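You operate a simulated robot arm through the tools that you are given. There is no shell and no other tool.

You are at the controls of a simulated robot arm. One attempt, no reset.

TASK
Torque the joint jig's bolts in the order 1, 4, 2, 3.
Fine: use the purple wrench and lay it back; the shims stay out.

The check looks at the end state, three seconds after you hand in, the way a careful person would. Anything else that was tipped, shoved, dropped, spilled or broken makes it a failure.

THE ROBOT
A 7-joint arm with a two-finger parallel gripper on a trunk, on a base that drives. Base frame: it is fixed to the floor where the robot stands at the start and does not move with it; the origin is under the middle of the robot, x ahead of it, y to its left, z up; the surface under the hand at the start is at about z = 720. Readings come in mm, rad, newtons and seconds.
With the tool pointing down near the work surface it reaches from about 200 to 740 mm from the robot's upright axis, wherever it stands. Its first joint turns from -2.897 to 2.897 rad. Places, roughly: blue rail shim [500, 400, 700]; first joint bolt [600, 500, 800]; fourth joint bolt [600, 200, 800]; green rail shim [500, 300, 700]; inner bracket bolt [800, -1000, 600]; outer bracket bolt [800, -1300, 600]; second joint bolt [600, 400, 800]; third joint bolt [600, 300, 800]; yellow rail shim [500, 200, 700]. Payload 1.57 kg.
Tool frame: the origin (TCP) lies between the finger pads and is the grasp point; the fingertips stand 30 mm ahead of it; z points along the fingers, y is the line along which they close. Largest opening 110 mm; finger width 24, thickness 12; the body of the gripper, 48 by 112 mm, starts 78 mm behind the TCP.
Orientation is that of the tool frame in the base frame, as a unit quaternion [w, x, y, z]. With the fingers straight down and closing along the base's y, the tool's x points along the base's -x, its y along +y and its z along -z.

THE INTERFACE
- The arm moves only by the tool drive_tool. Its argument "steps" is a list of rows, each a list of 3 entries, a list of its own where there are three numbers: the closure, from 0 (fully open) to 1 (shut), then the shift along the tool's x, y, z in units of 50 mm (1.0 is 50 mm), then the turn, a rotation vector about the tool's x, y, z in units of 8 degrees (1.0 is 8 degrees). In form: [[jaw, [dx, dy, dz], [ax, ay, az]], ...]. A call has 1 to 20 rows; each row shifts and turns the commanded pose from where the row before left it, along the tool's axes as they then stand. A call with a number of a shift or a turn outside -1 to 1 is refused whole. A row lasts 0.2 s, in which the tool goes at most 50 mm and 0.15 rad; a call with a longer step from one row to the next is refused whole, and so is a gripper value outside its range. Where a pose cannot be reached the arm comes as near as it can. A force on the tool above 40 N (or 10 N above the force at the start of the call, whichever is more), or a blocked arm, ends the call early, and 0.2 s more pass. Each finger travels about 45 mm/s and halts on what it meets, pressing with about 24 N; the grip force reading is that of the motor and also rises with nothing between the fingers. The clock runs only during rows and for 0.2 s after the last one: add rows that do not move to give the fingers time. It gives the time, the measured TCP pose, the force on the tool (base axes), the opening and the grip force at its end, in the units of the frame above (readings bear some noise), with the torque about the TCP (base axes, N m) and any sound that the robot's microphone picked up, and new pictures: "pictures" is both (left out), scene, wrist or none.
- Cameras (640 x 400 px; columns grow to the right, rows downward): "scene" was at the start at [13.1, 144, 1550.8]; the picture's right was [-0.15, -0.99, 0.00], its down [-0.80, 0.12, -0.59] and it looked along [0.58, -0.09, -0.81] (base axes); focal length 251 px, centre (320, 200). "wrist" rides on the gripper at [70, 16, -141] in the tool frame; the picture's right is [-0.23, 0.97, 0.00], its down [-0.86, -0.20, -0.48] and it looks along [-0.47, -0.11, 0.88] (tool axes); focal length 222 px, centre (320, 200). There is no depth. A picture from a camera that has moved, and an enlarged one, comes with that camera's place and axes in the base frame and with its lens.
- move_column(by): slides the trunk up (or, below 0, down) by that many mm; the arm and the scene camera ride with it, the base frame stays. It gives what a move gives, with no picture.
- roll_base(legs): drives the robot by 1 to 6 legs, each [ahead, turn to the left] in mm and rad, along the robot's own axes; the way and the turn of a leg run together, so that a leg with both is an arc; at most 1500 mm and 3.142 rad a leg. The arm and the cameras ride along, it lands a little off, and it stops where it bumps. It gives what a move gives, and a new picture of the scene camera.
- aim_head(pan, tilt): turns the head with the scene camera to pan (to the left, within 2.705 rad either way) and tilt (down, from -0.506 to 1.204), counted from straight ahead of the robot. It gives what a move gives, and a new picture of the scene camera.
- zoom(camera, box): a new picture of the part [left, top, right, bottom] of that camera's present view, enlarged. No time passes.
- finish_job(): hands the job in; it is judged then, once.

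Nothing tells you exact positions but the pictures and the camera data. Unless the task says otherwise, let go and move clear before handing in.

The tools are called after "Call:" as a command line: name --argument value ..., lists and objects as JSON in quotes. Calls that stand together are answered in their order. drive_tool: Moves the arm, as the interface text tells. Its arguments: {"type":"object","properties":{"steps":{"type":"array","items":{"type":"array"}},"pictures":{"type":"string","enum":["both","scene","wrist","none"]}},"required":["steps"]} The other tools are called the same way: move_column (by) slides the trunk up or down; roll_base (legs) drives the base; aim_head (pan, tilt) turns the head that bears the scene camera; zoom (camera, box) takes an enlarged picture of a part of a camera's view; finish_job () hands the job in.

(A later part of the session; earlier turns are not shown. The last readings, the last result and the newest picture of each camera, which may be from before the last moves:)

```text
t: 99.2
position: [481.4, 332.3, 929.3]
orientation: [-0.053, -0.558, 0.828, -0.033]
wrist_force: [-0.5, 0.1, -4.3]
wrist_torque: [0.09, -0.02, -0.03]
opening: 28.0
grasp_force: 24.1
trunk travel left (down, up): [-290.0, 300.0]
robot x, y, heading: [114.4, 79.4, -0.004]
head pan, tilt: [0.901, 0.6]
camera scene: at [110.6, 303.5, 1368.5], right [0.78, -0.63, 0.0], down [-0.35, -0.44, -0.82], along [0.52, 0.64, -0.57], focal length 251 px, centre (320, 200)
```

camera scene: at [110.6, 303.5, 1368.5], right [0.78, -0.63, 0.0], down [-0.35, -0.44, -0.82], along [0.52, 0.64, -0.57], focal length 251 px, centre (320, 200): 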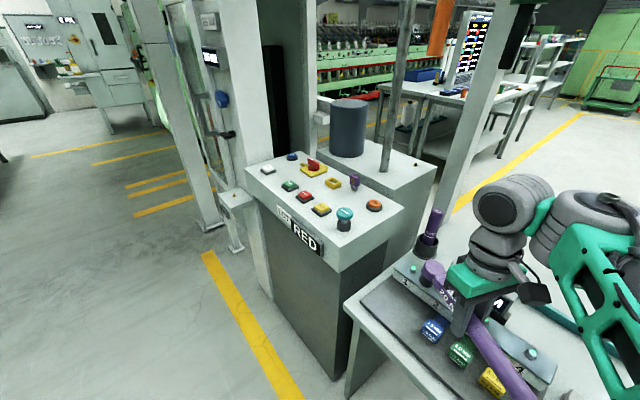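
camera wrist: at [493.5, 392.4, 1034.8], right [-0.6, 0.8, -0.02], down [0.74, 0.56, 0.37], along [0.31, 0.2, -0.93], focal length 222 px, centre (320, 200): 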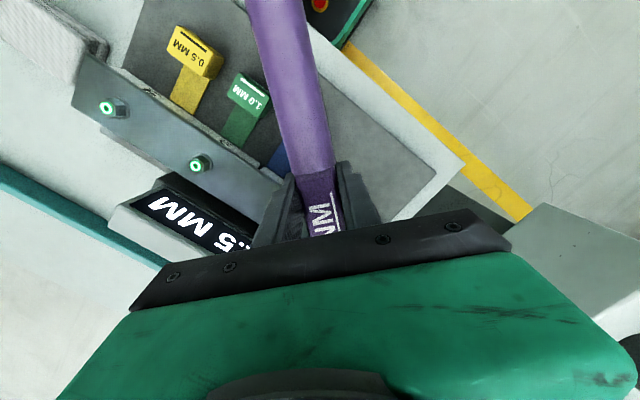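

Call:
zoom --camera "scene" --box '[400, 250, 475, 300]'

```text
8.00 times, centred on (438, 275) of scene
camera zoom: at [110.6, 303.5, 1368.5], right [0.78, -0.63, 0.0], down [-0.35, -0.44, -0.82], along [0.52, 0.64, -0.57], focal length 2007 px, centre (-620, -400)
```

zoom: 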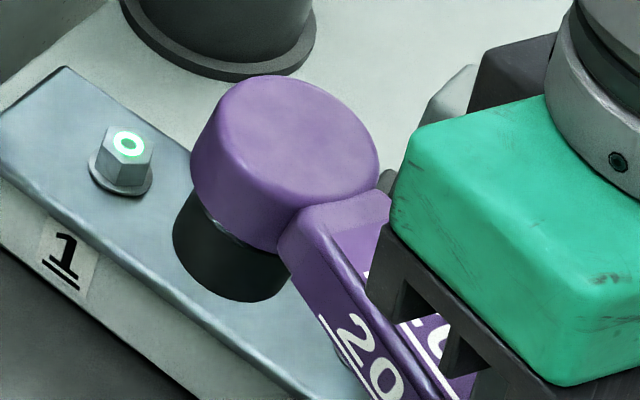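

I now have a good triangulation. The socket mouth sits about 118 mm ahead, 40 mm below the grip, 5.7° nose-up and 3° rolled. I'll correct both angles and re-check from this view.

Call:
drive_tool --steps '[[1, [0, 0, 0], [0.37, 0.71, 0]], [1, [0, 0, 0], [-0.18, 0, 0.78]], [1, [0, 0, 0], [-0.18, 0, 0.78]], [1, [0, 0, 0], [0, 0, 0]]]' --pictures "scene"

Call:
zoom --camera "scene" --box '[400, 250, 475, 300]'

```text
t: 100.2
position: [480.3, 331.5, 929.1]
orientation: [-0.084, -0.461, 0.881, -0.069]
wrist_force: [-0.1, -0.2, -4.6]
wrist_torque: [0.07, -0.04, 0.01]
opening: 28.2
grasp_force: 23.6
trunk travel left (down, up): [-290.0, 300.0]
robot x, y, heading: [114.8, 82.2, -0.004]
head pan, tilt: [0.901, 0.6]
camera scene: at [110.5, 303.5, 1368.5], right [0.78, -0.62, 0.0], down [-0.35, -0.44, -0.82], along [0.52, 0.64, -0.57], focal length 251 px, centre (320, 200)
```

scene: 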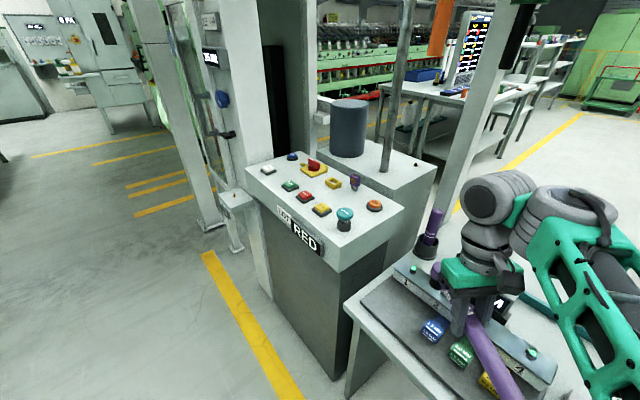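

```text
8.00 times, centred on (438, 275) of scene
camera zoom: at [110.5, 303.5, 1368.5], right [0.78, -0.62, 0.0], down [-0.35, -0.44, -0.82], along [0.52, 0.64, -0.57], focal length 2007 px, centre (-620, -400)
```

zoom: 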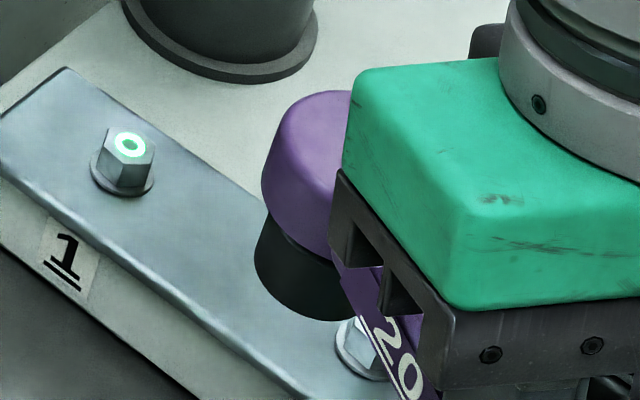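

Call:
drive_tool --steps '[[1, [-0.557, -0.039, -0.119], [0, 0, 0]], [1, [-0.557, -0.039, -0.119], [0, 0, 0]], [1, [-0.557, -0.039, -0.119], [0, 0, 0]], [1, [-0.557, -0.039, -0.119], [0, 0, 0]], [1, [-0.071, 0.015, 0.326], [0, 0, 0]], [1, [-0.071, 0.015, 0.326], [0, 0, 0]], [1, [-0.071, 0.015, 0.326], [0, 0, 0]], [1, [0, 0, 0], [0, 0, 0]]]' --pictures "none"

Call:
zoom --camera "scene" --box '[390, 240, 450, 280]'

```text
t: 102.0
position: [550.8, 419.7, 878.8]
orientation: [-0.084, -0.461, 0.881, -0.07]
wrist_force: [0.7, -0.1, -3.3]
wrist_torque: [0.06, -0.03, -0.02]
opening: 28.0
grasp_force: 24.5
trunk travel left (down, up): [-290.0, 300.0]
robot x, y, heading: [114.4, 76.1, 0.0]
head pan, tilt: [0.901, 0.6]
```

```text
10.00 times, centred on (420, 260) of scene
camera zoom: at [110.7, 303.7, 1368.5], right [0.78, -0.62, 0.0], down [-0.35, -0.44, -0.82], along [0.52, 0.64, -0.57], focal length 2509 px, centre (-680, -400)
```

zoom: 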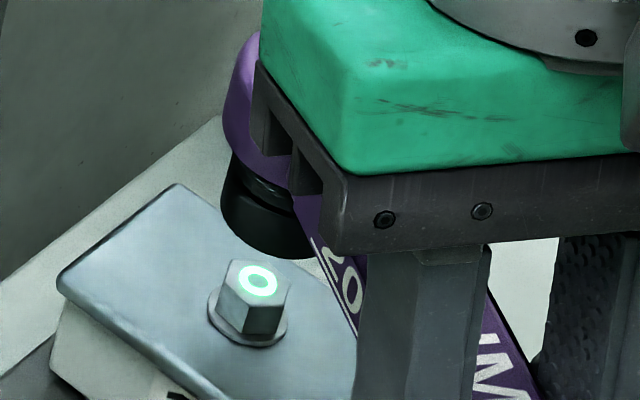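

Call:
drive_tool --steps '[[1, [-0.042, 0.005, 0.141], [0, 0, 0]], [1, [-0.042, 0.005, 0.141], [0, 0, 0]], [1, [-0.042, 0.005, 0.141], [0, 0, 0]], [1, [0, 0, 0], [0, 0, 0]], [1, [0, 0, 0], [0, 0, 0]]]' --pictures "none"

Call:
zoom --camera "scene" --box '[400, 250, 436, 274]'

```text
t: 103.2
position: [551.5, 421.4, 857.1]
orientation: [-0.084, -0.461, 0.88, -0.07]
wrist_force: [-0.4, 0.2, -4.6]
wrist_torque: [0.04, -0.04, -0.01]
opening: 28.0
grasp_force: 23.7
trunk travel left (down, up): [-290.0, 300.0]
robot x, y, heading: [114.2, 79.7, -0.002]
head pan, tilt: [0.901, 0.6]
```

```text
16.00 times, centred on (418, 262) of scene
camera zoom: at [110.6, 303.6, 1368.5], right [0.78, -0.62, 0.0], down [-0.35, -0.44, -0.82], along [0.52, 0.64, -0.57], focal length 4014 px, centre (-1248, -792)
```

zoom: 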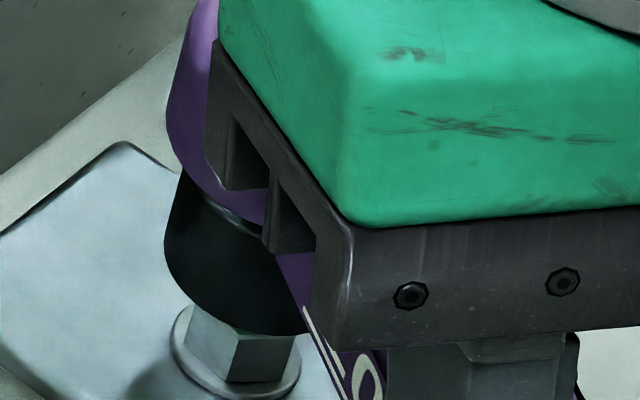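

Call:
drive_tool --steps '[[1, [-0.004, 0.001, 0.02], [0, 0, 0]], [1, [-0.004, 0.001, 0.02], [0, 0, 0]], [1, [-0.004, 0.001, 0.02], [0, 0, 0]], [1, [0, 0, 0], [0, 0, 0]]]' --pictures "none"

Call:
drive_tool --steps '[[1, [-0.004, 0.001, 0.02], [0, 0, 0]], [1, [-0.004, 0.001, 0.02], [0, 0, 0]], [1, [0, 0, 0], [0, 0, 0]]]' --pictures "none"

```text
t: 104.2
position: [554.0, 421.7, 854.2]
orientation: [-0.084, -0.461, 0.881, -0.069]
wrist_force: [-1.0, -0.1, -4.3]
wrist_torque: [0.06, -0.06, 0.01]
opening: 27.9
grasp_force: 24.3
trunk travel left (down, up): [-290.0, 300.0]
robot x, y, heading: [113.8, 80.6, -0.005]
head pan, tilt: [0.901, 0.6]
```

```text
t: 105.0
position: [552.3, 422.3, 853.5]
orientation: [-0.083, -0.461, 0.881, -0.068]
wrist_force: [-0.3, 0.2, -3.1]
wrist_torque: [0.09, -0.05, 0.04]
opening: 28.2
grasp_force: 24.4
trunk travel left (down, up): [-290.0, 300.0]
robot x, y, heading: [111.7, 76.7, -0.005]
head pan, tilt: [0.901, 0.6]
```

Call:
drive_tool --steps '[[1, [-0.004, 0.001, 0.02], [0, 0, 0]], [1, [0, 0, 0], [0, 0, 0]]]' --pictures "none"

Call:
zoom --camera "scene" --box '[400, 250, 436, 274]'

```text
t: 105.7
position: [552.2, 421.9, 850.4]
orientation: [-0.084, -0.461, 0.881, -0.068]
wrist_force: [0.2, -0.2, -4.0]
wrist_torque: [0.07, -0.04, 0.0]
opening: 28.1
grasp_force: 24.5
trunk travel left (down, up): [-290.0, 300.0]
robot x, y, heading: [112.7, 81.1, -0.011]
head pan, tilt: [0.901, 0.6]
```

```text
16.00 times, centred on (418, 262) of scene
camera zoom: at [110.6, 303.6, 1368.5], right [0.78, -0.62, 0.0], down [-0.35, -0.44, -0.82], along [0.52, 0.64, -0.57], focal length 4014 px, centre (-1248, -792)
```

zoom: 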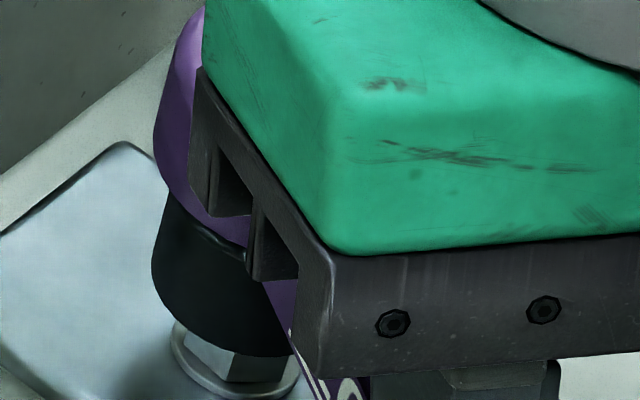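

Seen here, the socket is about 2–3 mm too far in +y. I'll correct that and keep going down in 1 mm steps.

Call:
drive_tool --steps '[[1, [0.046, -0.02, 0.011], [0, 0, 0]], [1, [-0.004, 0.001, 0.02], [0, 0, 0]], [1, [0, 0, 0], [0, 0, 0]]]' --pictures "none"

Call:
drive_tool --steps '[[1, [-0.004, 0.001, 0.02], [0, 0, 0]], [1, [-0.004, 0.001, 0.02], [0, 0, 0]], [1, [0, 0, 0], [0, 0, 0]]]' --pictures "none"

Call:
zoom --camera "scene" --box '[400, 250, 436, 274]'

```text
t: 106.5
position: [550.7, 420.0, 850.8]
orientation: [-0.083, -0.46, 0.881, -0.068]
wrist_force: [-0.8, -0.5, -3.0]
wrist_torque: [0.07, -0.02, -0.02]
opening: 27.7
grasp_force: 23.8
trunk travel left (down, up): [-290.0, 300.0]
robot x, y, heading: [116.4, 79.7, -0.002]
head pan, tilt: [0.901, 0.6]
```

```text
t: 107.2
position: [550.8, 420.4, 847.7]
orientation: [-0.083, -0.462, 0.88, -0.069]
wrist_force: [-0.3, -0.8, -3.6]
wrist_torque: [0.06, -0.05, 0.0]
opening: 28.0
grasp_force: 24.1
trunk travel left (down, up): [-290.0, 300.0]
robot x, y, heading: [110.9, 81.3, -0.003]
head pan, tilt: [0.901, 0.6]
```

```text
16.00 times, centred on (418, 262) of scene
camera zoom: at [110.6, 303.6, 1368.5], right [0.78, -0.62, 0.0], down [-0.35, -0.44, -0.82], along [0.52, 0.64, -0.57], focal length 4014 px, centre (-1248, -792)
```

zoom: 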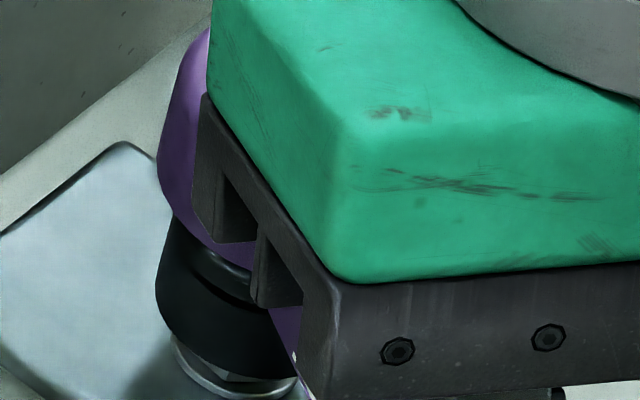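

No contact force, and the socket is now sliding down over the hex. I'll continue carefully.

Call:
drive_tool --steps '[[1, [-0.004, 0.001, 0.02], [0, 0, 0]], [1, [-0.004, 0.001, 0.02], [0, 0, 0]], [1, [-0.004, 0.001, 0.02], [0, 0, 0]], [1, [0, 0, 0], [0, 0, 0]]]' --pictures "none"

Call:
drive_tool --steps '[[1, [-0.004, 0.001, 0.02], [0, 0, 0]], [1, [-0.004, 0.001, 0.02], [0, 0, 0]], [1, [0, 0, 0], [0, 0, 0]]]' --pictures "none"

Call:
zoom --camera "scene" --box '[400, 250, 436, 274]'

```text
t: 108.2
position: [551.8, 419.3, 845.5]
orientation: [-0.083, -0.462, 0.881, -0.069]
wrist_force: [0.2, -0.1, -0.6]
wrist_torque: [0.39, -0.3, -0.09]
opening: 28.0
grasp_force: 24.2
trunk travel left (down, up): [-290.0, 300.0]
robot x, y, heading: [110.2, 78.8, -0.009]
head pan, tilt: [0.901, 0.6]
```

```text
t: 109.0
position: [550.5, 419.6, 844.1]
orientation: [-0.083, -0.461, 0.881, -0.069]
wrist_force: [-1.3, -2.8, 3.2]
wrist_torque: [0.57, -0.5, -0.11]
opening: 28.1
grasp_force: 23.9
trunk travel left (down, up): [-290.0, 300.0]
robot x, y, heading: [112.9, 78.5, -0.007]
head pan, tilt: [0.901, 0.6]
```

```text
16.00 times, centred on (418, 262) of scene
camera zoom: at [110.1, 303.0, 1368.6], right [0.78, -0.62, 0.0], down [-0.35, -0.44, -0.83], along [0.52, 0.64, -0.56], focal length 4014 px, centre (-1248, -792)
```

zoom: 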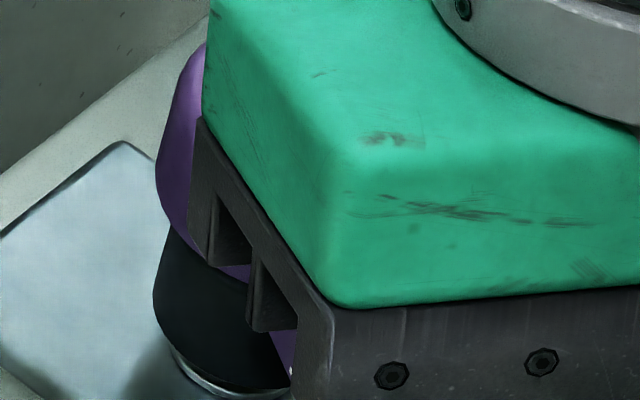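

The socket is centred and just touching the bolt's top face, probably with the hex angle mismatched. I'll lighten the press and rotate in place so the socket can find the hex.

Call:
drive_tool --steps '[[1, [0.004, -0.001, -0.02], [0, 0, 0]], [1, [-0.008, 0.12, -0.007], [-0.079, 0.017, 0.366]], [1, [-0.008, 0.12, -0.007], [-0.079, 0.017, 0.366]], [1, [0, 0, 0], [0, 0, 0]]]' --pictures "none"

Call:
drive_tool --steps '[[1, [-0.008, 0.12, -0.007], [-0.079, 0.017, 0.366]], [1, [-0.008, 0.12, -0.007], [-0.079, 0.017, 0.366]], [1, [0, 0, 0], [0, 0, 0]]]' --pictures "none"

Call:
drive_tool --steps '[[1, [-0.008, 0.12, -0.007], [-0.079, 0.017, 0.366]], [1, [-0.008, 0.12, -0.007], [-0.079, 0.017, 0.366]], [1, [0, 0, 0], [0, 0, 0]]]' --pictures "none"

```text
t: 110.0
position: [540.0, 429.6, 843.6]
orientation: [-0.086, -0.415, 0.903, -0.065]
wrist_force: [-1.0, 1.0, -2.9]
wrist_torque: [0.18, -0.19, 0.05]
opening: 28.0
grasp_force: 24.1
trunk travel left (down, up): [-290.0, 300.0]
robot x, y, heading: [113.1, 75.0, -0.009]
head pan, tilt: [0.901, 0.6]
```

```text
t: 110.8
position: [533.7, 437.5, 844.2]
orientation: [-0.091, -0.366, 0.924, -0.06]
wrist_force: [-0.4, 0.7, -5.1]
wrist_torque: [0.07, -0.05, 0.03]
opening: 27.7
grasp_force: 23.7
trunk travel left (down, up): [-290.0, 300.0]
robot x, y, heading: [116.5, 80.7, -0.005]
head pan, tilt: [0.901, 0.6]
```

```text
t: 111.7
position: [527.1, 446.4, 843.2]
orientation: [-0.094, -0.318, 0.942, -0.056]
wrist_force: [0.5, 0.0, -3.7]
wrist_torque: [0.07, -0.12, 0.02]
opening: 27.8
grasp_force: 23.6
trunk travel left (down, up): [-290.0, 300.0]
robot x, y, heading: [113.9, 77.5, -0.005]
head pan, tilt: [0.901, 0.6]
```

Call:
drive_tool --steps '[[1, [-0.004, 0.001, 0.02], [0, 0, 0]], [1, [-0.004, 0.001, 0.02], [0, 0, 0]], [1, [0, 0, 0], [0, 0, 0]]]' --pictures "none"

Call:
aim_head --pan 0.1 --tilt 0.75

Call:
zoom --camera "scene" --box '[210, 190, 270, 230]'

```text
t: 112.5
position: [525.3, 445.6, 842.8]
orientation: [-0.093, -0.318, 0.942, -0.055]
wrist_force: [1.6, 0.3, 1.5]
wrist_torque: [0.36, -0.7, -0.06]
opening: 28.1
grasp_force: 24.6
trunk travel left (down, up): [-290.0, 300.0]
robot x, y, heading: [117.0, 81.1, -0.005]
head pan, tilt: [0.901, 0.6]
```

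```text
t: 113.6
position: [526.4, 446.3, 841.7]
orientation: [-0.093, -0.318, 0.942, -0.055]
wrist_force: [0.8, 0.5, 0.6]
wrist_torque: [0.36, -0.63, -0.02]
opening: 27.9
grasp_force: 24.0
trunk travel left (down, up): [-290.0, 300.0]
robot x, y, heading: [113.5, 80.4, -0.005]
head pan, tilt: [0.099, 0.75]
camera scene: at [137.6, 242.3, 1355.7], right [0.1, -1.0, 0.0], down [-0.68, -0.07, -0.73], along [0.73, 0.07, -0.68], focal length 251 px, centre (320, 200)
```

scene: 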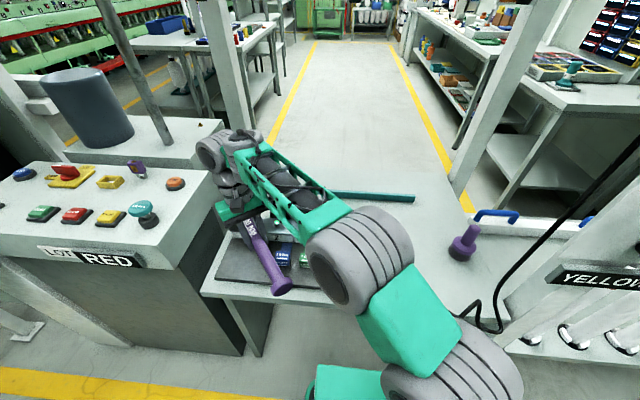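

```text
10.00 times, centred on (240, 210) of scene
camera zoom: at [137.6, 242.3, 1355.7], right [0.1, -1.0, 0.0], down [-0.68, -0.07, -0.73], along [0.73, 0.07, -0.68], focal length 2509 px, centre (1120, 100)
```

zoom: 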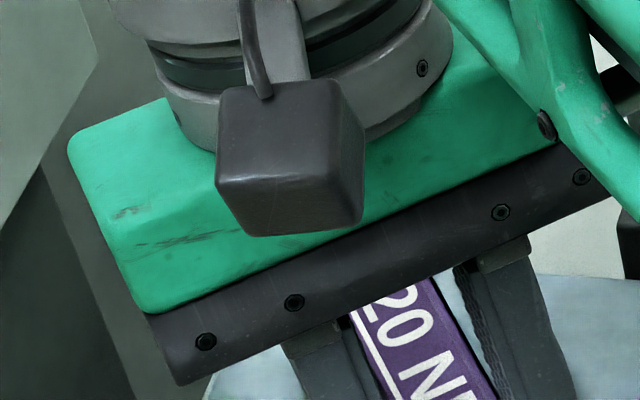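

Call:
drive_tool --steps '[[1, [-0.008, 0.12, -0.007], [-0.079, 0.017, 0.366]], [1, [0, 0, 0], [0, 0, 0]]]' --pictures "none"

Call:
drive_tool --steps '[[1, [-0.008, 0.12, -0.007], [-0.079, 0.017, 0.366]], [1, [0, 0, 0], [0, 0, 0]]]' --pictures "none"

Call:
drive_tool --steps '[[1, [-0.008, 0.12, -0.007], [-0.079, 0.017, 0.366]], [1, [0, 0, 0], [0, 0, 0]]]' --pictures "none"

Call:
drive_tool --steps '[[1, [-0.008, 0.12, -0.007], [-0.079, 0.017, 0.366]], [1, [0, 0, 0], [0, 0, 0]]]' --pictures "none"

```text
t: 114.2
position: [522.6, 451.4, 842.3]
orientation: [-0.095, -0.293, 0.95, -0.054]
wrist_force: [-0.4, 0.8, 0.3]
wrist_torque: [0.28, -0.52, 0.09]
opening: 27.6
grasp_force: 24.3
trunk travel left (down, up): [-290.0, 300.0]
robot x, y, heading: [110.9, 80.6, -0.008]
head pan, tilt: [0.099, 0.75]
```

```text
t: 114.8
position: [520.9, 456.1, 841.1]
orientation: [-0.097, -0.268, 0.957, -0.051]
wrist_force: [-0.4, 0.1, -3.9]
wrist_torque: [0.03, -0.06, -0.01]
opening: 28.0
grasp_force: 24.5
trunk travel left (down, up): [-290.0, 300.0]
robot x, y, heading: [115.0, 79.9, -0.005]
head pan, tilt: [0.099, 0.75]
```

```text
t: 115.4
position: [519.1, 460.2, 841.8]
orientation: [-0.097, -0.248, 0.963, -0.049]
wrist_force: [0.0, -0.9, -4.3]
wrist_torque: [0.01, -0.06, -0.01]
opening: 27.8
grasp_force: 23.9
trunk travel left (down, up): [-290.0, 300.0]
robot x, y, heading: [112.7, 77.9, -0.006]
head pan, tilt: [0.099, 0.75]
```

```text
t: 116.0
position: [512.1, 463.0, 835.1]
orientation: [-0.099, -0.217, 0.97, -0.045]
wrist_force: [11.6, 7.5, -3.7]
wrist_torque: [0.29, -0.46, 0.3]
opening: 27.8
grasp_force: 23.8
out of reach, approached as far as the arm can: row 1
trunk travel left (down, up): [-290.0, 300.0]
robot x, y, heading: [112.7, 77.8, -0.006]
head pan, tilt: [0.099, 0.75]
```

Something changed there. At about 30° heading the vertical contact vanished, and now the tool feels a sideways pull toward the bolt, so the socket looks to have dropped onto the hex. The arm hit a joint limit on the last step, so I'll ease back to relieve the pull.

Call:
drive_tool --steps '[[1, [-0.06, 0.03, -0.06], [0, 0, 0]], [1, [-0.03, 0.03, -0.06], [0, 0, 0]], [1, [0, 0, 0], [0, 0, 0]]]' --pictures "none"

```text
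t: 116.8
position: [512.2, 463.4, 832.3]
orientation: [-0.099, -0.217, 0.97, -0.046]
wrist_force: [16.9, 4.6, -6.3]
wrist_torque: [0.1, -0.22, -0.04]
opening: 28.1
grasp_force: 23.5
out of reach, approached as far as the arm can: row 1, 2
trunk travel left (down, up): [-290.0, 300.0]
robot x, y, heading: [115.1, 81.8, -0.003]
head pan, tilt: [0.099, 0.75]
```

Call:
drive_tool --steps '[[1, [0, -0.06, 0], [0.08, -0.017, -0.366]], [1, [0, -0.06, 0], [0.08, -0.017, -0.366]], [1, [0, 0, 0], [0, 0, 0]]]' --pictures "both"

```text
t: 117.6
position: [513.6, 457.4, 832.8]
orientation: [-0.098, -0.267, 0.957, -0.05]
wrist_force: [16.7, 2.3, -7.2]
wrist_torque: [-0.11, -0.14, -0.66]
opening: 29.2
grasp_force: 24.5
trunk travel left (down, up): [-290.0, 300.0]
robot x, y, heading: [113.4, 77.7, -0.004]
head pan, tilt: [0.099, 0.75]
camera scene: at [139.5, 242.9, 1355.5], right [0.09, -1.0, 0.0], down [-0.68, -0.06, -0.73], along [0.73, 0.07, -0.68], focal length 251 px, centre (320, 200)
camera wrist: at [468.9, 455.6, 984.5], right [-0.32, 0.94, -0.09], down [0.9, 0.33, 0.29], along [0.31, 0.01, -0.95], focal length 222 px, centre (320, 200)
```

scene: 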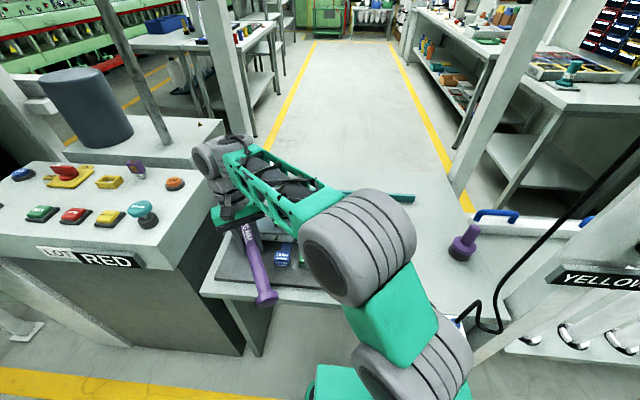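
wrist: 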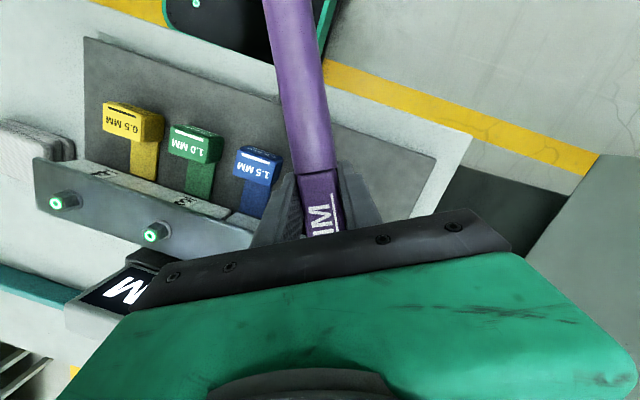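

Call:
drive_tool --steps '[[1, [-0.035, -0.005, -0.048], [0, 0, 0]], [1, [-0.035, -0.005, -0.048], [0, 0, 0]], [1, [0, 0, 0], [0, 0, 0]]]' --pictures "none"

```text
t: 118.4
position: [514.1, 459.4, 837.3]
orientation: [-0.097, -0.268, 0.957, -0.051]
wrist_force: [-2.3, -5.9, -5.3]
wrist_torque: [-0.16, 0.06, -0.54]
opening: 28.8
grasp_force: 23.3
trunk travel left (down, up): [-290.0, 300.0]
robot x, y, heading: [111.6, 78.6, 0.002]
head pan, tilt: [0.099, 0.75]
```

The wrench now resists turning back, so the socket is on the hex. The pitched hand is what limits the arm here, so I'll reduce the hand pitch by a few degrees and let the grip slide while the bolt holds the socket.

Call:
drive_tool --steps '[[1, [0, 0.03, 0], [-0.05, -0.3, 0.2]], [1, [0, 0.03, 0], [-0.05, -0.3, 0.2]], [1, [0, 0, 0], [0, 0, 0]]]' --pictures "none"

```text
t: 119.2
position: [514.9, 462.7, 837.4]
orientation: [-0.057, -0.243, 0.968, -0.036]
wrist_force: [0.0, 0.0, -4.5]
wrist_torque: [0.03, -0.05, 0.03]
opening: 27.9
grasp_force: 24.4
trunk travel left (down, up): [-290.0, 300.0]
robot x, y, heading: [112.5, 81.2, -0.002]
head pan, tilt: [0.099, 0.75]
```

Call:
drive_tool --steps '[[1, [-0.005, 0.11, 0], [-0.05, 0, 0.366]], [1, [0, 0, 0], [0, 0, 0]]]' --pictures "none"

```text
t: 119.8
position: [512.5, 466.8, 836.6]
orientation: [-0.057, -0.217, 0.974, -0.032]
wrist_force: [1.0, 0.5, -3.9]
wrist_torque: [0.03, -0.05, -0.01]
opening: 28.0
grasp_force: 24.0
trunk travel left (down, up): [-290.0, 300.0]
robot x, y, heading: [112.3, 75.8, -0.005]
head pan, tilt: [0.099, 0.75]
```

Call:
drive_tool --steps '[[1, [-0.004, 0.001, 0.03], [0, 0, 0]], [1, [-0.004, 0.001, 0.03], [0, 0, 0]], [1, [0, 0, 0], [0, 0, 0]]]' --pictures "none"

```text
t: 120.6
position: [512.8, 467.4, 834.0]
orientation: [-0.057, -0.217, 0.974, -0.033]
wrist_force: [0.2, -0.1, -4.1]
wrist_torque: [0.04, -0.06, -0.01]
opening: 27.8
grasp_force: 24.0
trunk travel left (down, up): [-290.0, 300.0]
robot x, y, heading: [113.7, 78.7, -0.005]
head pan, tilt: [0.099, 0.75]
```

The socket moves down freely, so it is over the bolt. I'll lower it to the bottom, then turn.

Call:
drive_tool --steps '[[1, [-0.004, 0.001, 0.02], [0, 0, 0]], [1, [-0.004, 0.001, 0.02], [0, 0, 0]], [1, [0, 0, 0], [0, 0, 0]]]' --pictures "none"

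Call:
drive_tool --steps '[[1, [-0.004, 0.001, 0.02], [0, 0, 0]], [1, [-0.004, 0.001, 0.02], [0, 0, 0]], [1, [0, 0, 0], [0, 0, 0]]]' --pictures "none"

```text
t: 121.4
position: [512.0, 467.8, 831.8]
orientation: [-0.056, -0.217, 0.974, -0.033]
wrist_force: [0.7, -0.3, -3.4]
wrist_torque: [0.03, -0.11, 0.01]
opening: 27.7
grasp_force: 24.5
trunk travel left (down, up): [-290.0, 300.0]
robot x, y, heading: [113.5, 78.6, -0.005]
head pan, tilt: [0.099, 0.75]
```

```text
t: 122.2
position: [512.2, 467.1, 829.9]
orientation: [-0.055, -0.217, 0.974, -0.033]
wrist_force: [-2.2, -1.1, 4.3]
wrist_torque: [0.29, -0.71, -0.02]
opening: 28.1
grasp_force: 24.1
trunk travel left (down, up): [-290.0, 300.0]
robot x, y, heading: [114.5, 78.4, -0.008]
head pan, tilt: [0.099, 0.75]
```

Call:
drive_tool --steps '[[1, [0.002, 0, -0.014], [0, 0, 0]], [1, [-0.009, 0.122, -0.006], [-0.046, 0.015, 0.372]], [1, [-0.009, 0.122, -0.006], [-0.046, 0.015, 0.372]], [1, [-0.009, 0.122, -0.006], [-0.046, 0.015, 0.372]], [1, [0, 0, 0], [0, 0, 0]]]' --pictures "none"

Call:
drive_tool --steps '[[1, [-0.009, 0.122, -0.006], [-0.046, 0.015, 0.372]], [1, [-0.009, 0.122, -0.006], [-0.046, 0.015, 0.372]], [1, [-0.009, 0.122, -0.006], [-0.046, 0.015, 0.372]], [1, [0, 0, 0], [0, 0, 0]]]' --pictures "none"

```text
t: 123.4
position: [506.6, 483.0, 829.5]
orientation: [-0.059, -0.14, 0.988, -0.029]
wrist_force: [-0.4, -0.9, -0.1]
wrist_torque: [0.11, -0.53, -0.1]
opening: 27.9
grasp_force: 24.0
trunk travel left (down, up): [-290.0, 300.0]
robot x, y, heading: [113.4, 80.3, -0.006]
head pan, tilt: [0.099, 0.75]
```

```text
t: 124.4
position: [504.5, 503.1, 829.8]
orientation: [-0.06, -0.062, 0.996, -0.025]
wrist_force: [-1.4, -0.7, -0.4]
wrist_torque: [0.02, -0.47, -0.05]
opening: 28.0
grasp_force: 24.1
trunk travel left (down, up): [-290.0, 300.0]
robot x, y, heading: [115.9, 78.9, -0.006]
head pan, tilt: [0.099, 0.75]
```

Call:
aim_head --pan -0.2 --tilt 0.75

Call:
zoom --camera "scene" --box '[110, 190, 230, 270]'

```text
t: 125.2
position: [503.5, 502.4, 829.6]
orientation: [-0.06, -0.062, 0.996, -0.024]
wrist_force: [-1.5, 0.5, -1.0]
wrist_torque: [0.02, -0.38, 0.03]
opening: 28.0
grasp_force: 24.0
trunk travel left (down, up): [-290.0, 300.0]
robot x, y, heading: [116.6, 77.4, -0.003]
head pan, tilt: [-0.201, 0.75]
camera scene: at [136.1, 217.7, 1355.6], right [-0.2, -0.98, 0.0], down [-0.67, 0.14, -0.73], along [0.72, -0.15, -0.68], focal length 251 px, centre (320, 200)
```

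scene: 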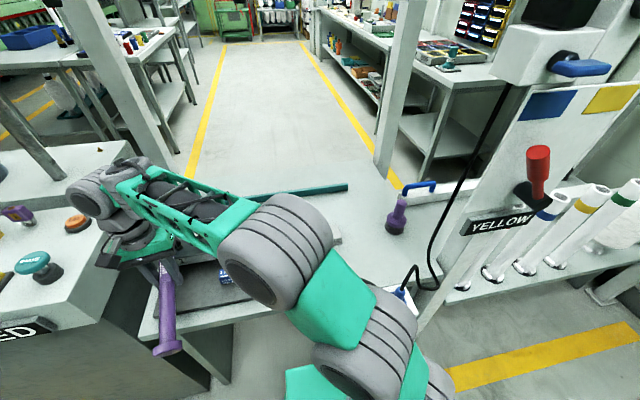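

```text
5.00 times, centred on (170, 230) of scene
camera zoom: at [136.1, 217.7, 1355.6], right [-0.2, -0.98, 0.0], down [-0.67, 0.14, -0.73], along [0.72, -0.15, -0.68], focal length 1254 px, centre (1070, 50)
```

zoom: 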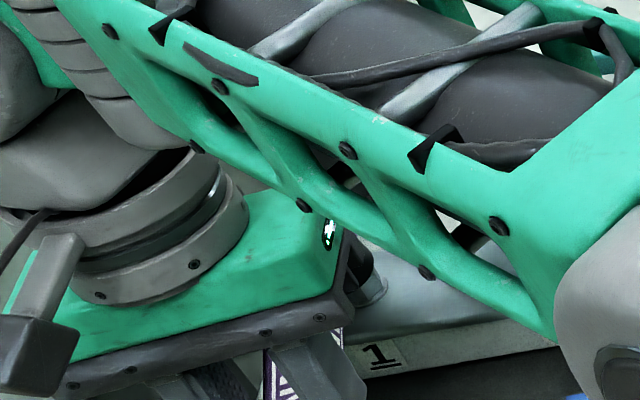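

Call:
zoom --camera "scene" --box '[172, 232, 202, 252]'

```text
16.00 times, centred on (187, 242) of scene
camera zoom: at [136.1, 217.7, 1355.6], right [-0.2, -0.98, 0.0], down [-0.67, 0.14, -0.73], along [0.72, -0.15, -0.68], focal length 4014 px, centre (2448, -472)
```

zoom: 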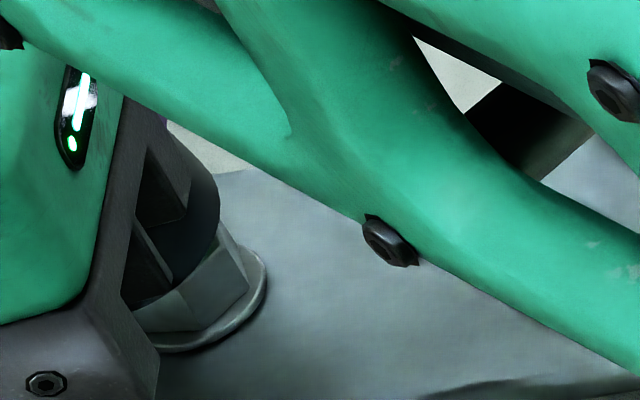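

The socket ended up beside the bolt because the wrench has crept about 12° in the grip. I'll lay the wrench on the bench and press it back to a known angle so I have a clean, level grip. First I'll lift and retreat.

Call:
drive_tool --steps '[[1, [0.03, -0.01, -0.25], [0, 0, 0]], [1, [0.049, -0.016, -0.45], [0, 0, 0]], [1, [0.049, -0.016, -0.45], [0, 0, 0]], [1, [0.049, -0.016, -0.45], [0, 0, 0]], [1, [0.1, -0.5, 0], [0, 0, 0]], [1, [0.145, -0.83, -0.067], [0, 0, 0]], [1, [0.145, -0.83, -0.067], [0, 0, 0]], [1, [0.145, -0.83, -0.067], [0, 0, 0]], [1, [0.145, -0.83, -0.067], [0, 0, 0]], [1, [0.145, -0.83, -0.067], [0, 0, 0]], [1, [0.05, -0.3, 0], [0, 0, 0]], [1, [0, 0, 0], [-0.29, -0.9, 0]], [1, [0, 0, 0], [0, 0, 0]]]' --pictures "scene"

```text
t: 128.0
position: [511.4, 246.7, 925.1]
orientation: [0.001, -0.062, 0.998, 0.0]
wrist_force: [-0.2, 0.2, -4.0]
wrist_torque: [-0.01, -0.04, 0.01]
opening: 28.1
grasp_force: 24.4
out of reach, approached as far as the arm can: row 2, 3, 4
trunk travel left (down, up): [-290.0, 300.0]
robot x, y, heading: [116.1, 80.6, -0.009]
head pan, tilt: [-0.201, 0.75]
camera scene: at [136.2, 217.3, 1355.6], right [-0.2, -0.98, 0.0], down [-0.67, 0.14, -0.73], along [0.72, -0.15, -0.68], focal length 251 px, centre (320, 200)
```

scene: 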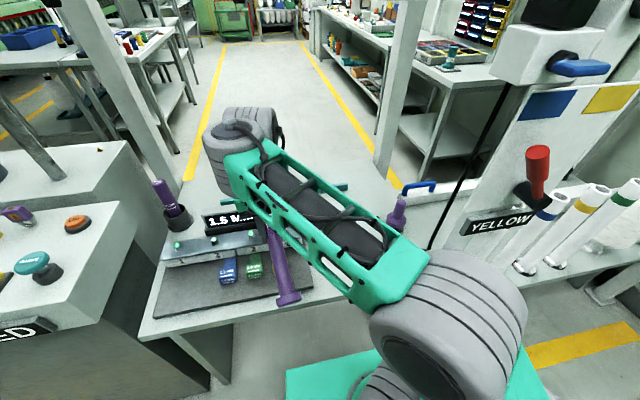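

Call:
drive_tool --steps '[[1, [0.186, -0.81, -0.04], [0, 0, 0]], [1, [0.186, -0.81, -0.04], [0, 0, 0]], [1, [0.186, -0.81, -0.04], [0, 0, 0]], [1, [0.186, -0.81, -0.04], [0, 0, 0]], [1, [0.186, -0.81, -0.04], [0, 0, 0]], [1, [0, 0, 0], [0, 0, 0.86]], [1, [0, 0, 0], [0, 0, 0.86]], [1, [0, 0, 0], [0, 0, 0.86]], [1, [0, 0, 0], [0, 0, 0.86]], [1, [0, 0, 0], [0, 0, 0.86]], [1, [0, 0, 0], [0, 0, 0.86]], [1, [0, 0, 0], [0, 0, 0.86]], [1, [0, 0, 0], [0, 0, 0.86]], [1, [0, 0, 0], [0, 0, 0.86]], [1, [0, 0, 0], [0, 0, 0.86]], [1, [0, 0, 0], [0, 0, 0.86]], [1, [0, 0, 0], [0, 0, 0.86]], [1, [0, 0, 0], [0, 0, 0.86]], [1, [0, 0, 0], [0, 0, 0.86]], [1, [0, 0, 0], [0, 0, 0]]]' --pictures "both"

```text
t: 132.2
position: [491.5, 42.9, 936.3]
orientation: [-0.001, 0.703, 0.711, 0.0]
wrist_force: [-0.3, 0.7, -4.2]
wrist_torque: [-0.05, -0.01, 0.03]
opening: 27.8
grasp_force: 24.2
trunk travel left (down, up): [-290.0, 300.0]
robot x, y, heading: [114.8, 83.3, -0.001]
head pan, tilt: [-0.201, 0.75]
camera scene: at [136.5, 217.4, 1355.6], right [-0.2, -0.98, 0.0], down [-0.67, 0.14, -0.73], along [0.72, -0.15, -0.68], focal length 251 px, centre (320, 200)
camera wrist: at [506.2, 110.8, 1077.4], right [0.98, -0.22, 0.0], down [-0.19, -0.86, 0.48], along [-0.1, -0.47, -0.88], focal length 222 px, centre (320, 200)
```

scene: 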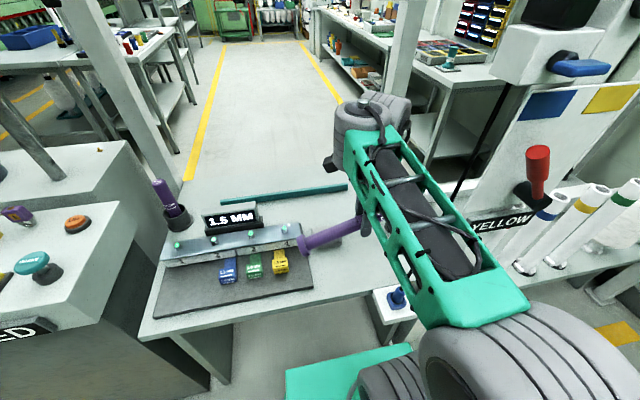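
wrist: 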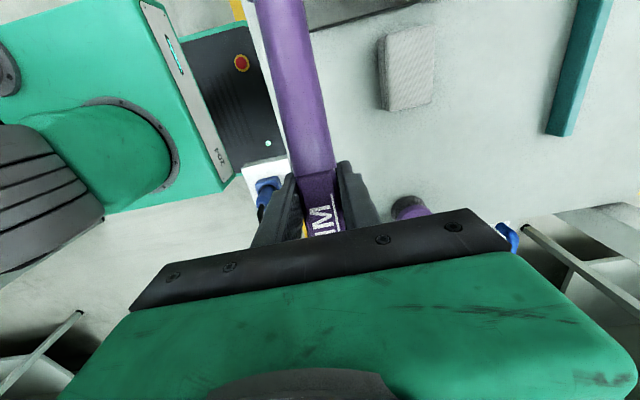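

Hand is level with the head pointing to −y. I'll shift over the free bench area and lower the trunk so I can set the wrench down gently.

Call:
drive_tool --steps '[[1, [-0.5, 0.03, 0], [0, 0, 0]], [1, [-0.6, 0.04, 0], [0, 0, 0]], [1, [-0.42, 0, 0], [0, 0, 0]], [1, [0, 0, 0], [0, 0, 0]]]' --pictures "none"

Call:
move_column --by -120

Call:
aim_head --pan -0.4 --tilt 0.75

```text
t: 133.2
position: [495.8, -35.4, 934.1]
orientation: [0.0, 0.702, 0.712, 0.0]
wrist_force: [-0.6, 1.1, -4.0]
wrist_torque: [-0.03, 0.0, 0.0]
opening: 27.9
grasp_force: 24.3
trunk travel left (down, up): [-290.0, 300.0]
robot x, y, heading: [112.7, 82.4, -0.007]
head pan, tilt: [-0.201, 0.75]
```

```text
t: 134.7
position: [497.5, -35.1, 815.4]
orientation: [0.0, 0.702, 0.712, 0.0]
wrist_force: [0.4, -0.5, -4.3]
wrist_torque: [-0.04, 0.01, -0.03]
opening: 27.6
grasp_force: 24.0
trunk travel left (down, up): [-170.0, 420.0]
robot x, y, heading: [113.2, 82.7, -0.005]
head pan, tilt: [-0.201, 0.75]
```

```text
t: 135.4
position: [496.4, -35.1, 815.6]
orientation: [-0.001, 0.702, 0.712, 0.001]
wrist_force: [0.2, 0.5, -4.5]
wrist_torque: [-0.05, 0.02, -0.01]
opening: 27.8
grasp_force: 24.0
trunk travel left (down, up): [-170.0, 420.0]
robot x, y, heading: [112.9, 81.0, -0.0]
head pan, tilt: [-0.4, 0.75]
camera scene: at [131.5, 201.7, 1235.7], right [-0.39, -0.92, 0.0], down [-0.63, 0.27, -0.73], along [0.67, -0.29, -0.68], focal length 251 px, centre (320, 200)
```

scene: 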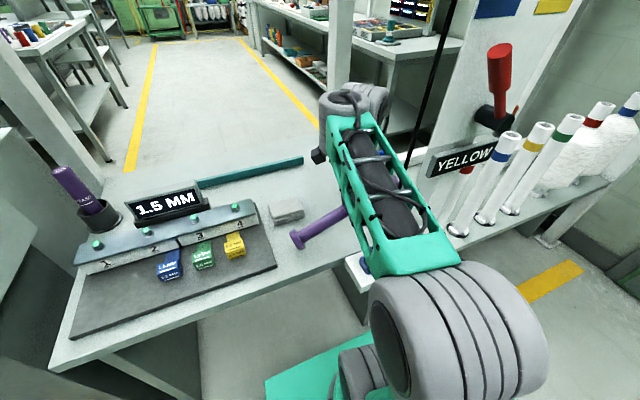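

Call:
drive_tool --steps '[[1, [0, 0, 0.25], [0, 0, 0]], [1, [0, 0, 0.25], [0, 0, 0]], [1, [0, 0, 0.2], [0, 0, 0]], [1, [0, 0, 0], [0, 0, 0]]]' --pictures "none"

Call:
zoom --camera "scene" --box '[270, 170, 370, 260]'

```text
t: 136.4
position: [502.1, -35.8, 777.8]
orientation: [-0.004, 0.701, 0.713, -0.003]
wrist_force: [-3.0, 0.0, 1.0]
wrist_torque: [0.67, 0.09, 0.28]
opening: 27.9
grasp_force: 24.3
trunk travel left (down, up): [-170.0, 420.0]
robot x, y, heading: [115.2, 76.8, -0.002]
head pan, tilt: [-0.4, 0.75]
```

```text
4.44 times, centred on (320, 215) of scene
camera zoom: at [139.1, 200.5, 1236.4], right [-0.39, -0.92, 0.0], down [-0.63, 0.27, -0.73], along [0.67, -0.29, -0.69], focal length 1115 px, centre (320, 133)
```

zoom: 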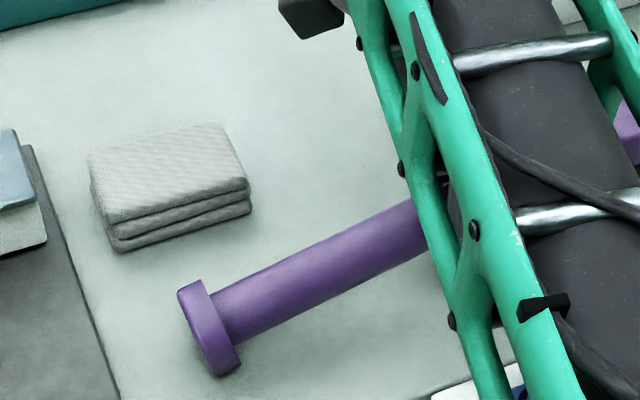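

Call:
drive_tool --steps '[[1, [0, 0, -0.02], [0, 0, 0]], [1, [0, 0, 0], [0, 0, 0]]]' --pictures "both"

```text
t: 137.0
position: [501.3, -35.5, 777.9]
orientation: [-0.003, 0.702, 0.712, -0.003]
wrist_force: [0.3, -0.3, -5.2]
wrist_torque: [-0.03, 0.03, -0.02]
opening: 27.7
grasp_force: 23.7
trunk travel left (down, up): [-170.0, 420.0]
robot x, y, heading: [116.1, 81.1, -0.008]
head pan, tilt: [-0.4, 0.75]
camera scene: at [139.0, 200.8, 1235.6], right [-0.39, -0.92, 0.0], down [-0.63, 0.27, -0.73], along [0.67, -0.29, -0.69], focal length 251 px, centre (320, 200)
camera wrist: at [517.1, 33.5, 919.5], right [0.98, -0.21, -0.01], down [-0.18, -0.86, 0.48], along [-0.11, -0.47, -0.88], focal length 222 px, centre (320, 200)
```

scene: 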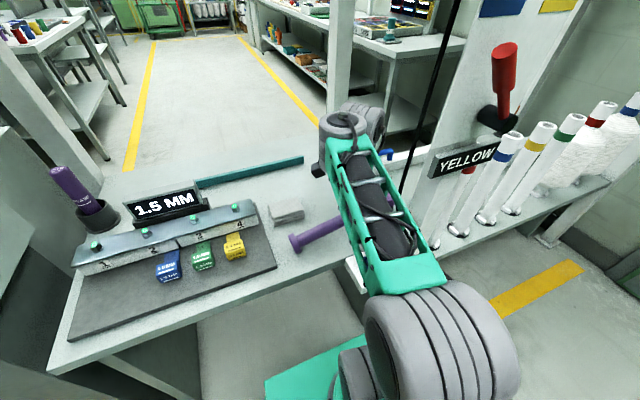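
wrist: 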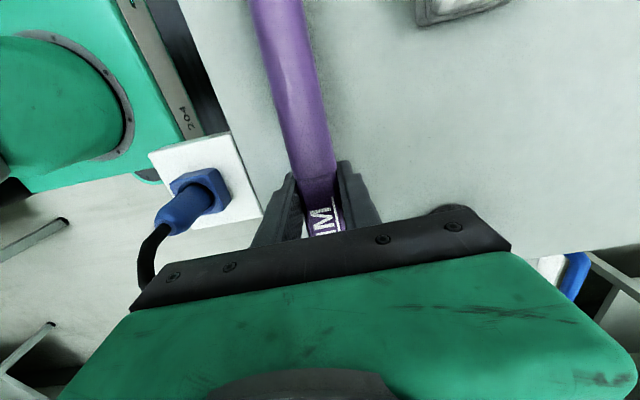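

Call:
zoom --camera "scene" --box '[300, 200, 540, 400]'

Call:
zoom --camera "wrist" --box '[0, 0, 320, 260]'

```text
2.00 times, centred on (420, 300) of scene
camera zoom: at [139.0, 200.8, 1235.6], right [-0.39, -0.92, 0.0], down [-0.63, 0.27, -0.73], along [0.67, -0.29, -0.69], focal length 502 px, centre (120, 0)
```

zoom: 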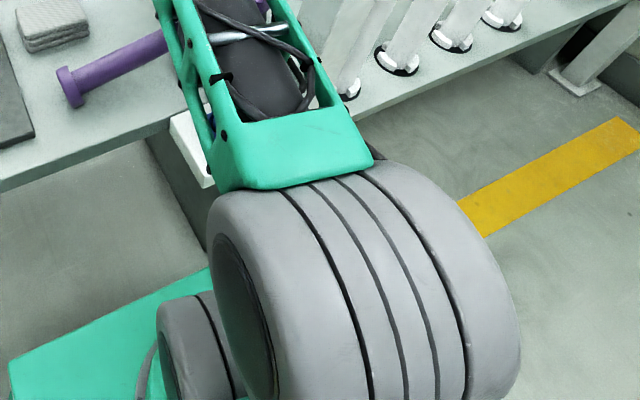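

```text
1.54 times, centred on (160, 130) of wrist
camera zoom: at [517.1, 33.5, 919.5], right [0.98, -0.21, -0.01], down [-0.18, -0.86, 0.48], along [-0.11, -0.47, -0.88], focal length 342 px, centre (566, 308)
```

zoom: 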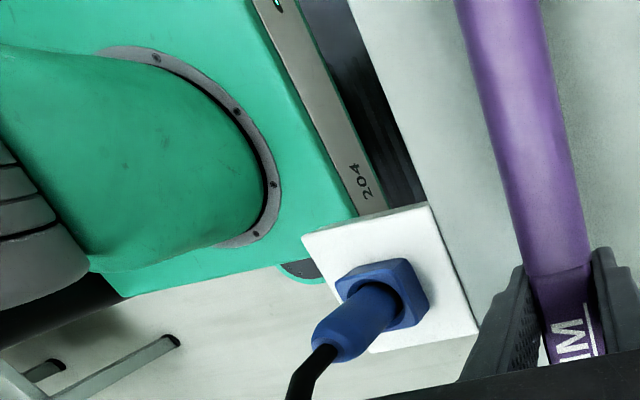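

Call:
drive_tool --steps '[[1, [0, 0, 0.06], [0, 0, 0]], [1, [0, 0, 0.06], [0, 0, 0]], [1, [0, 0, 0], [0, 0, 0]]]' --pictures "none"

Call:
drive_tool --steps '[[1, [0, 0, 0.06], [0, 0, 0]], [1, [0, 0, 0.06], [0, 0, 0]], [1, [0, 0, 0], [0, 0, 0]]]' --pictures "none"

Call:
aim_head --pan -0.4 --tilt 0.75

```text
t: 137.8
position: [501.6, -34.9, 766.4]
orientation: [-0.009, 0.702, 0.713, -0.007]
wrist_force: [1.5, 0.9, 0.8]
wrist_torque: [0.67, -0.08, -0.12]
opening: 28.0
grasp_force: 24.1
trunk travel left (down, up): [-170.0, 420.0]
robot x, y, heading: [113.3, 78.8, -0.006]
head pan, tilt: [-0.4, 0.75]
```

```text
t: 138.6
position: [503.5, -34.5, 757.1]
orientation: [-0.013, 0.7, 0.714, -0.009]
wrist_force: [0.7, -0.2, 19.3]
wrist_torque: [-0.02, -0.18, -0.05]
opening: 28.2
grasp_force: 23.6
trunk travel left (down, up): [-170.0, 420.0]
robot x, y, heading: [112.4, 77.9, -0.005]
head pan, tilt: [-0.4, 0.75]
```

```text
t: 139.2
position: [504.2, -35.6, 757.4]
orientation: [-0.013, 0.701, 0.713, -0.01]
wrist_force: [4.7, -0.4, 19.8]
wrist_torque: [-0.05, -0.37, -0.01]
opening: 27.5
grasp_force: 24.0
trunk travel left (down, up): [-170.0, 420.0]
robot x, y, heading: [115.7, 78.9, -0.003]
head pan, tilt: [-0.4, 0.75]
camera scene: at [143.5, 200.6, 1235.4], right [-0.39, -0.92, 0.0], down [-0.63, 0.27, -0.72], along [0.67, -0.29, -0.69], focal length 251 px, centre (320, 200)
```

scene: 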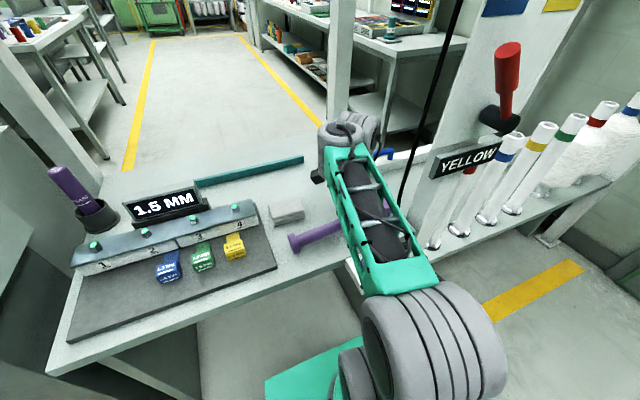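

The wrench is resting flat on the bench on both its socket and tail. I'll take off the downward pressure and open the fingers a little.

Call:
drive_tool --steps '[[1, [0, 0, -0.03], [0, 0, 0]], [1, [0, 0, -0.01], [0, 0, 0]], [0.72, [0, 0, 0], [0, 0, 0]], [0.66, [0, 0, 0], [0, 0, 0]], [0.6, [0, 0, 0], [0, 0, 0]], [0.58, [0, 0, 0], [0, 0, 0]], [0.58, [0, 0, 0], [0, 0, 0]]]' --pictures "both"

```text
t: 140.8
position: [502.2, -34.6, 759.4]
orientation: [-0.014, 0.701, 0.712, -0.01]
wrist_force: [0.3, -0.5, 0.2]
wrist_torque: [0.02, -0.03, -0.01]
opening: 46.1
grasp_force: 0.0
trunk travel left (down, up): [-170.0, 420.0]
robot x, y, heading: [115.0, 77.3, -0.01]
head pan, tilt: [-0.4, 0.75]
camera scene: at [142.8, 200.6, 1235.6], right [-0.39, -0.92, 0.0], down [-0.63, 0.27, -0.72], along [0.67, -0.29, -0.69], focal length 251 px, centre (320, 200)
camera wrist: at [522.4, 33.2, 900.8], right [0.98, -0.21, -0.03], down [-0.17, -0.86, 0.48], along [-0.13, -0.46, -0.88], focal length 222 px, centre (320, 200)
```

scene: 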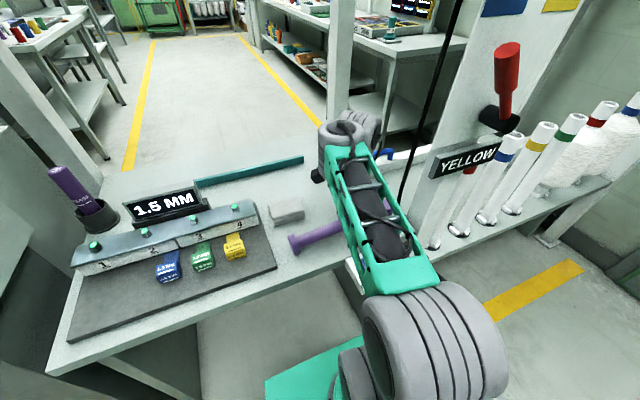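
wrist: 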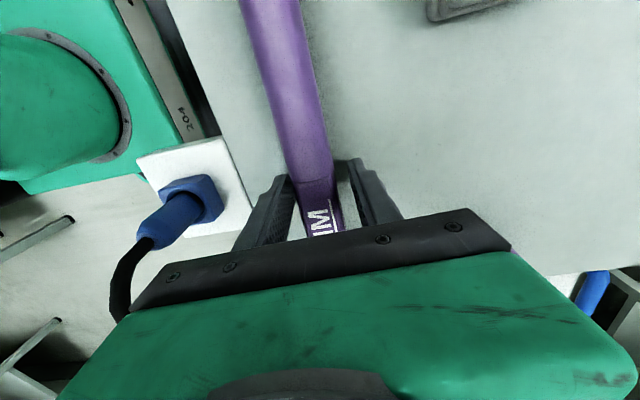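

Released cleanly. I'll straighten the hand's roll, pitch it 4° to match the wrench's resting angle, move 15 mm toward the head, and grip again.

Call:
drive_tool --steps '[[0.58, [0, 0, -0.02], [-0.24, -0.5, 0]], [0.58, [-0.15, 0, 0], [0, 0, 0]], [0.58, [-0.15, 0, 0], [0, 0, 0]], [0.58, [0, 0, 0], [0, 0, 0]]]' --pictures "wrist"

Call:
zoom --camera "wrist" --box '[200, 100, 440, 250]'

```text
t: 141.8
position: [504.0, -46.4, 761.8]
orientation: [0.023, 0.697, 0.717, -0.021]
wrist_force: [-0.3, 0.3, 0.3]
wrist_torque: [-0.04, 0.01, 0.03]
opening: 46.3
grasp_force: 0.1
trunk travel left (down, up): [-170.0, 420.0]
robot x, y, heading: [114.6, 80.2, -0.006]
head pan, tilt: [-0.4, 0.75]
camera wrist: at [517.7, 31.9, 898.2], right [0.98, -0.2, 0.02], down [-0.18, -0.83, 0.53], along [-0.09, -0.52, -0.85], focal length 222 px, centre (320, 200)
```

wrist: 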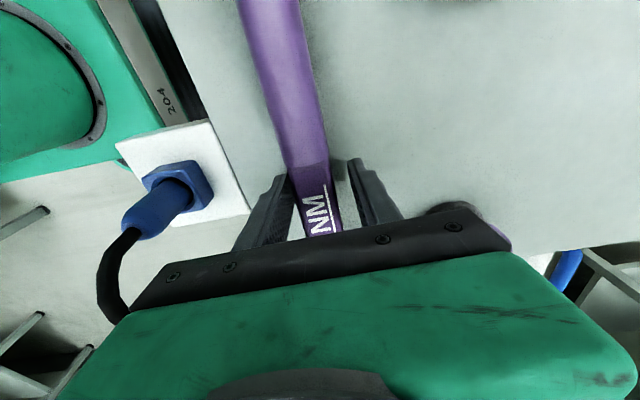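

```text
2.67 times, centred on (320, 175) of wrist
camera zoom: at [517.7, 31.9, 898.2], right [0.98, -0.2, 0.02], down [-0.18, -0.83, 0.53], along [-0.09, -0.52, -0.85], focal length 592 px, centre (320, 267)
```

zoom: 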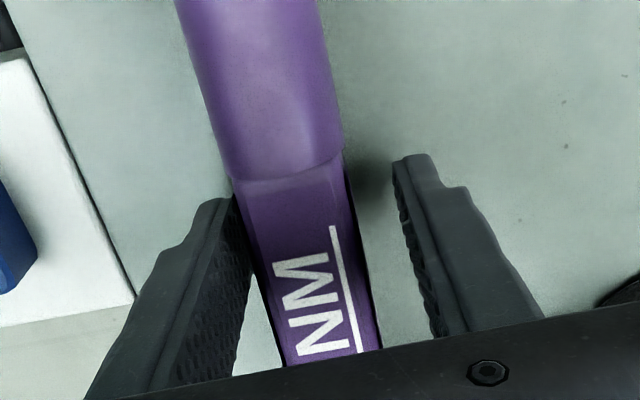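

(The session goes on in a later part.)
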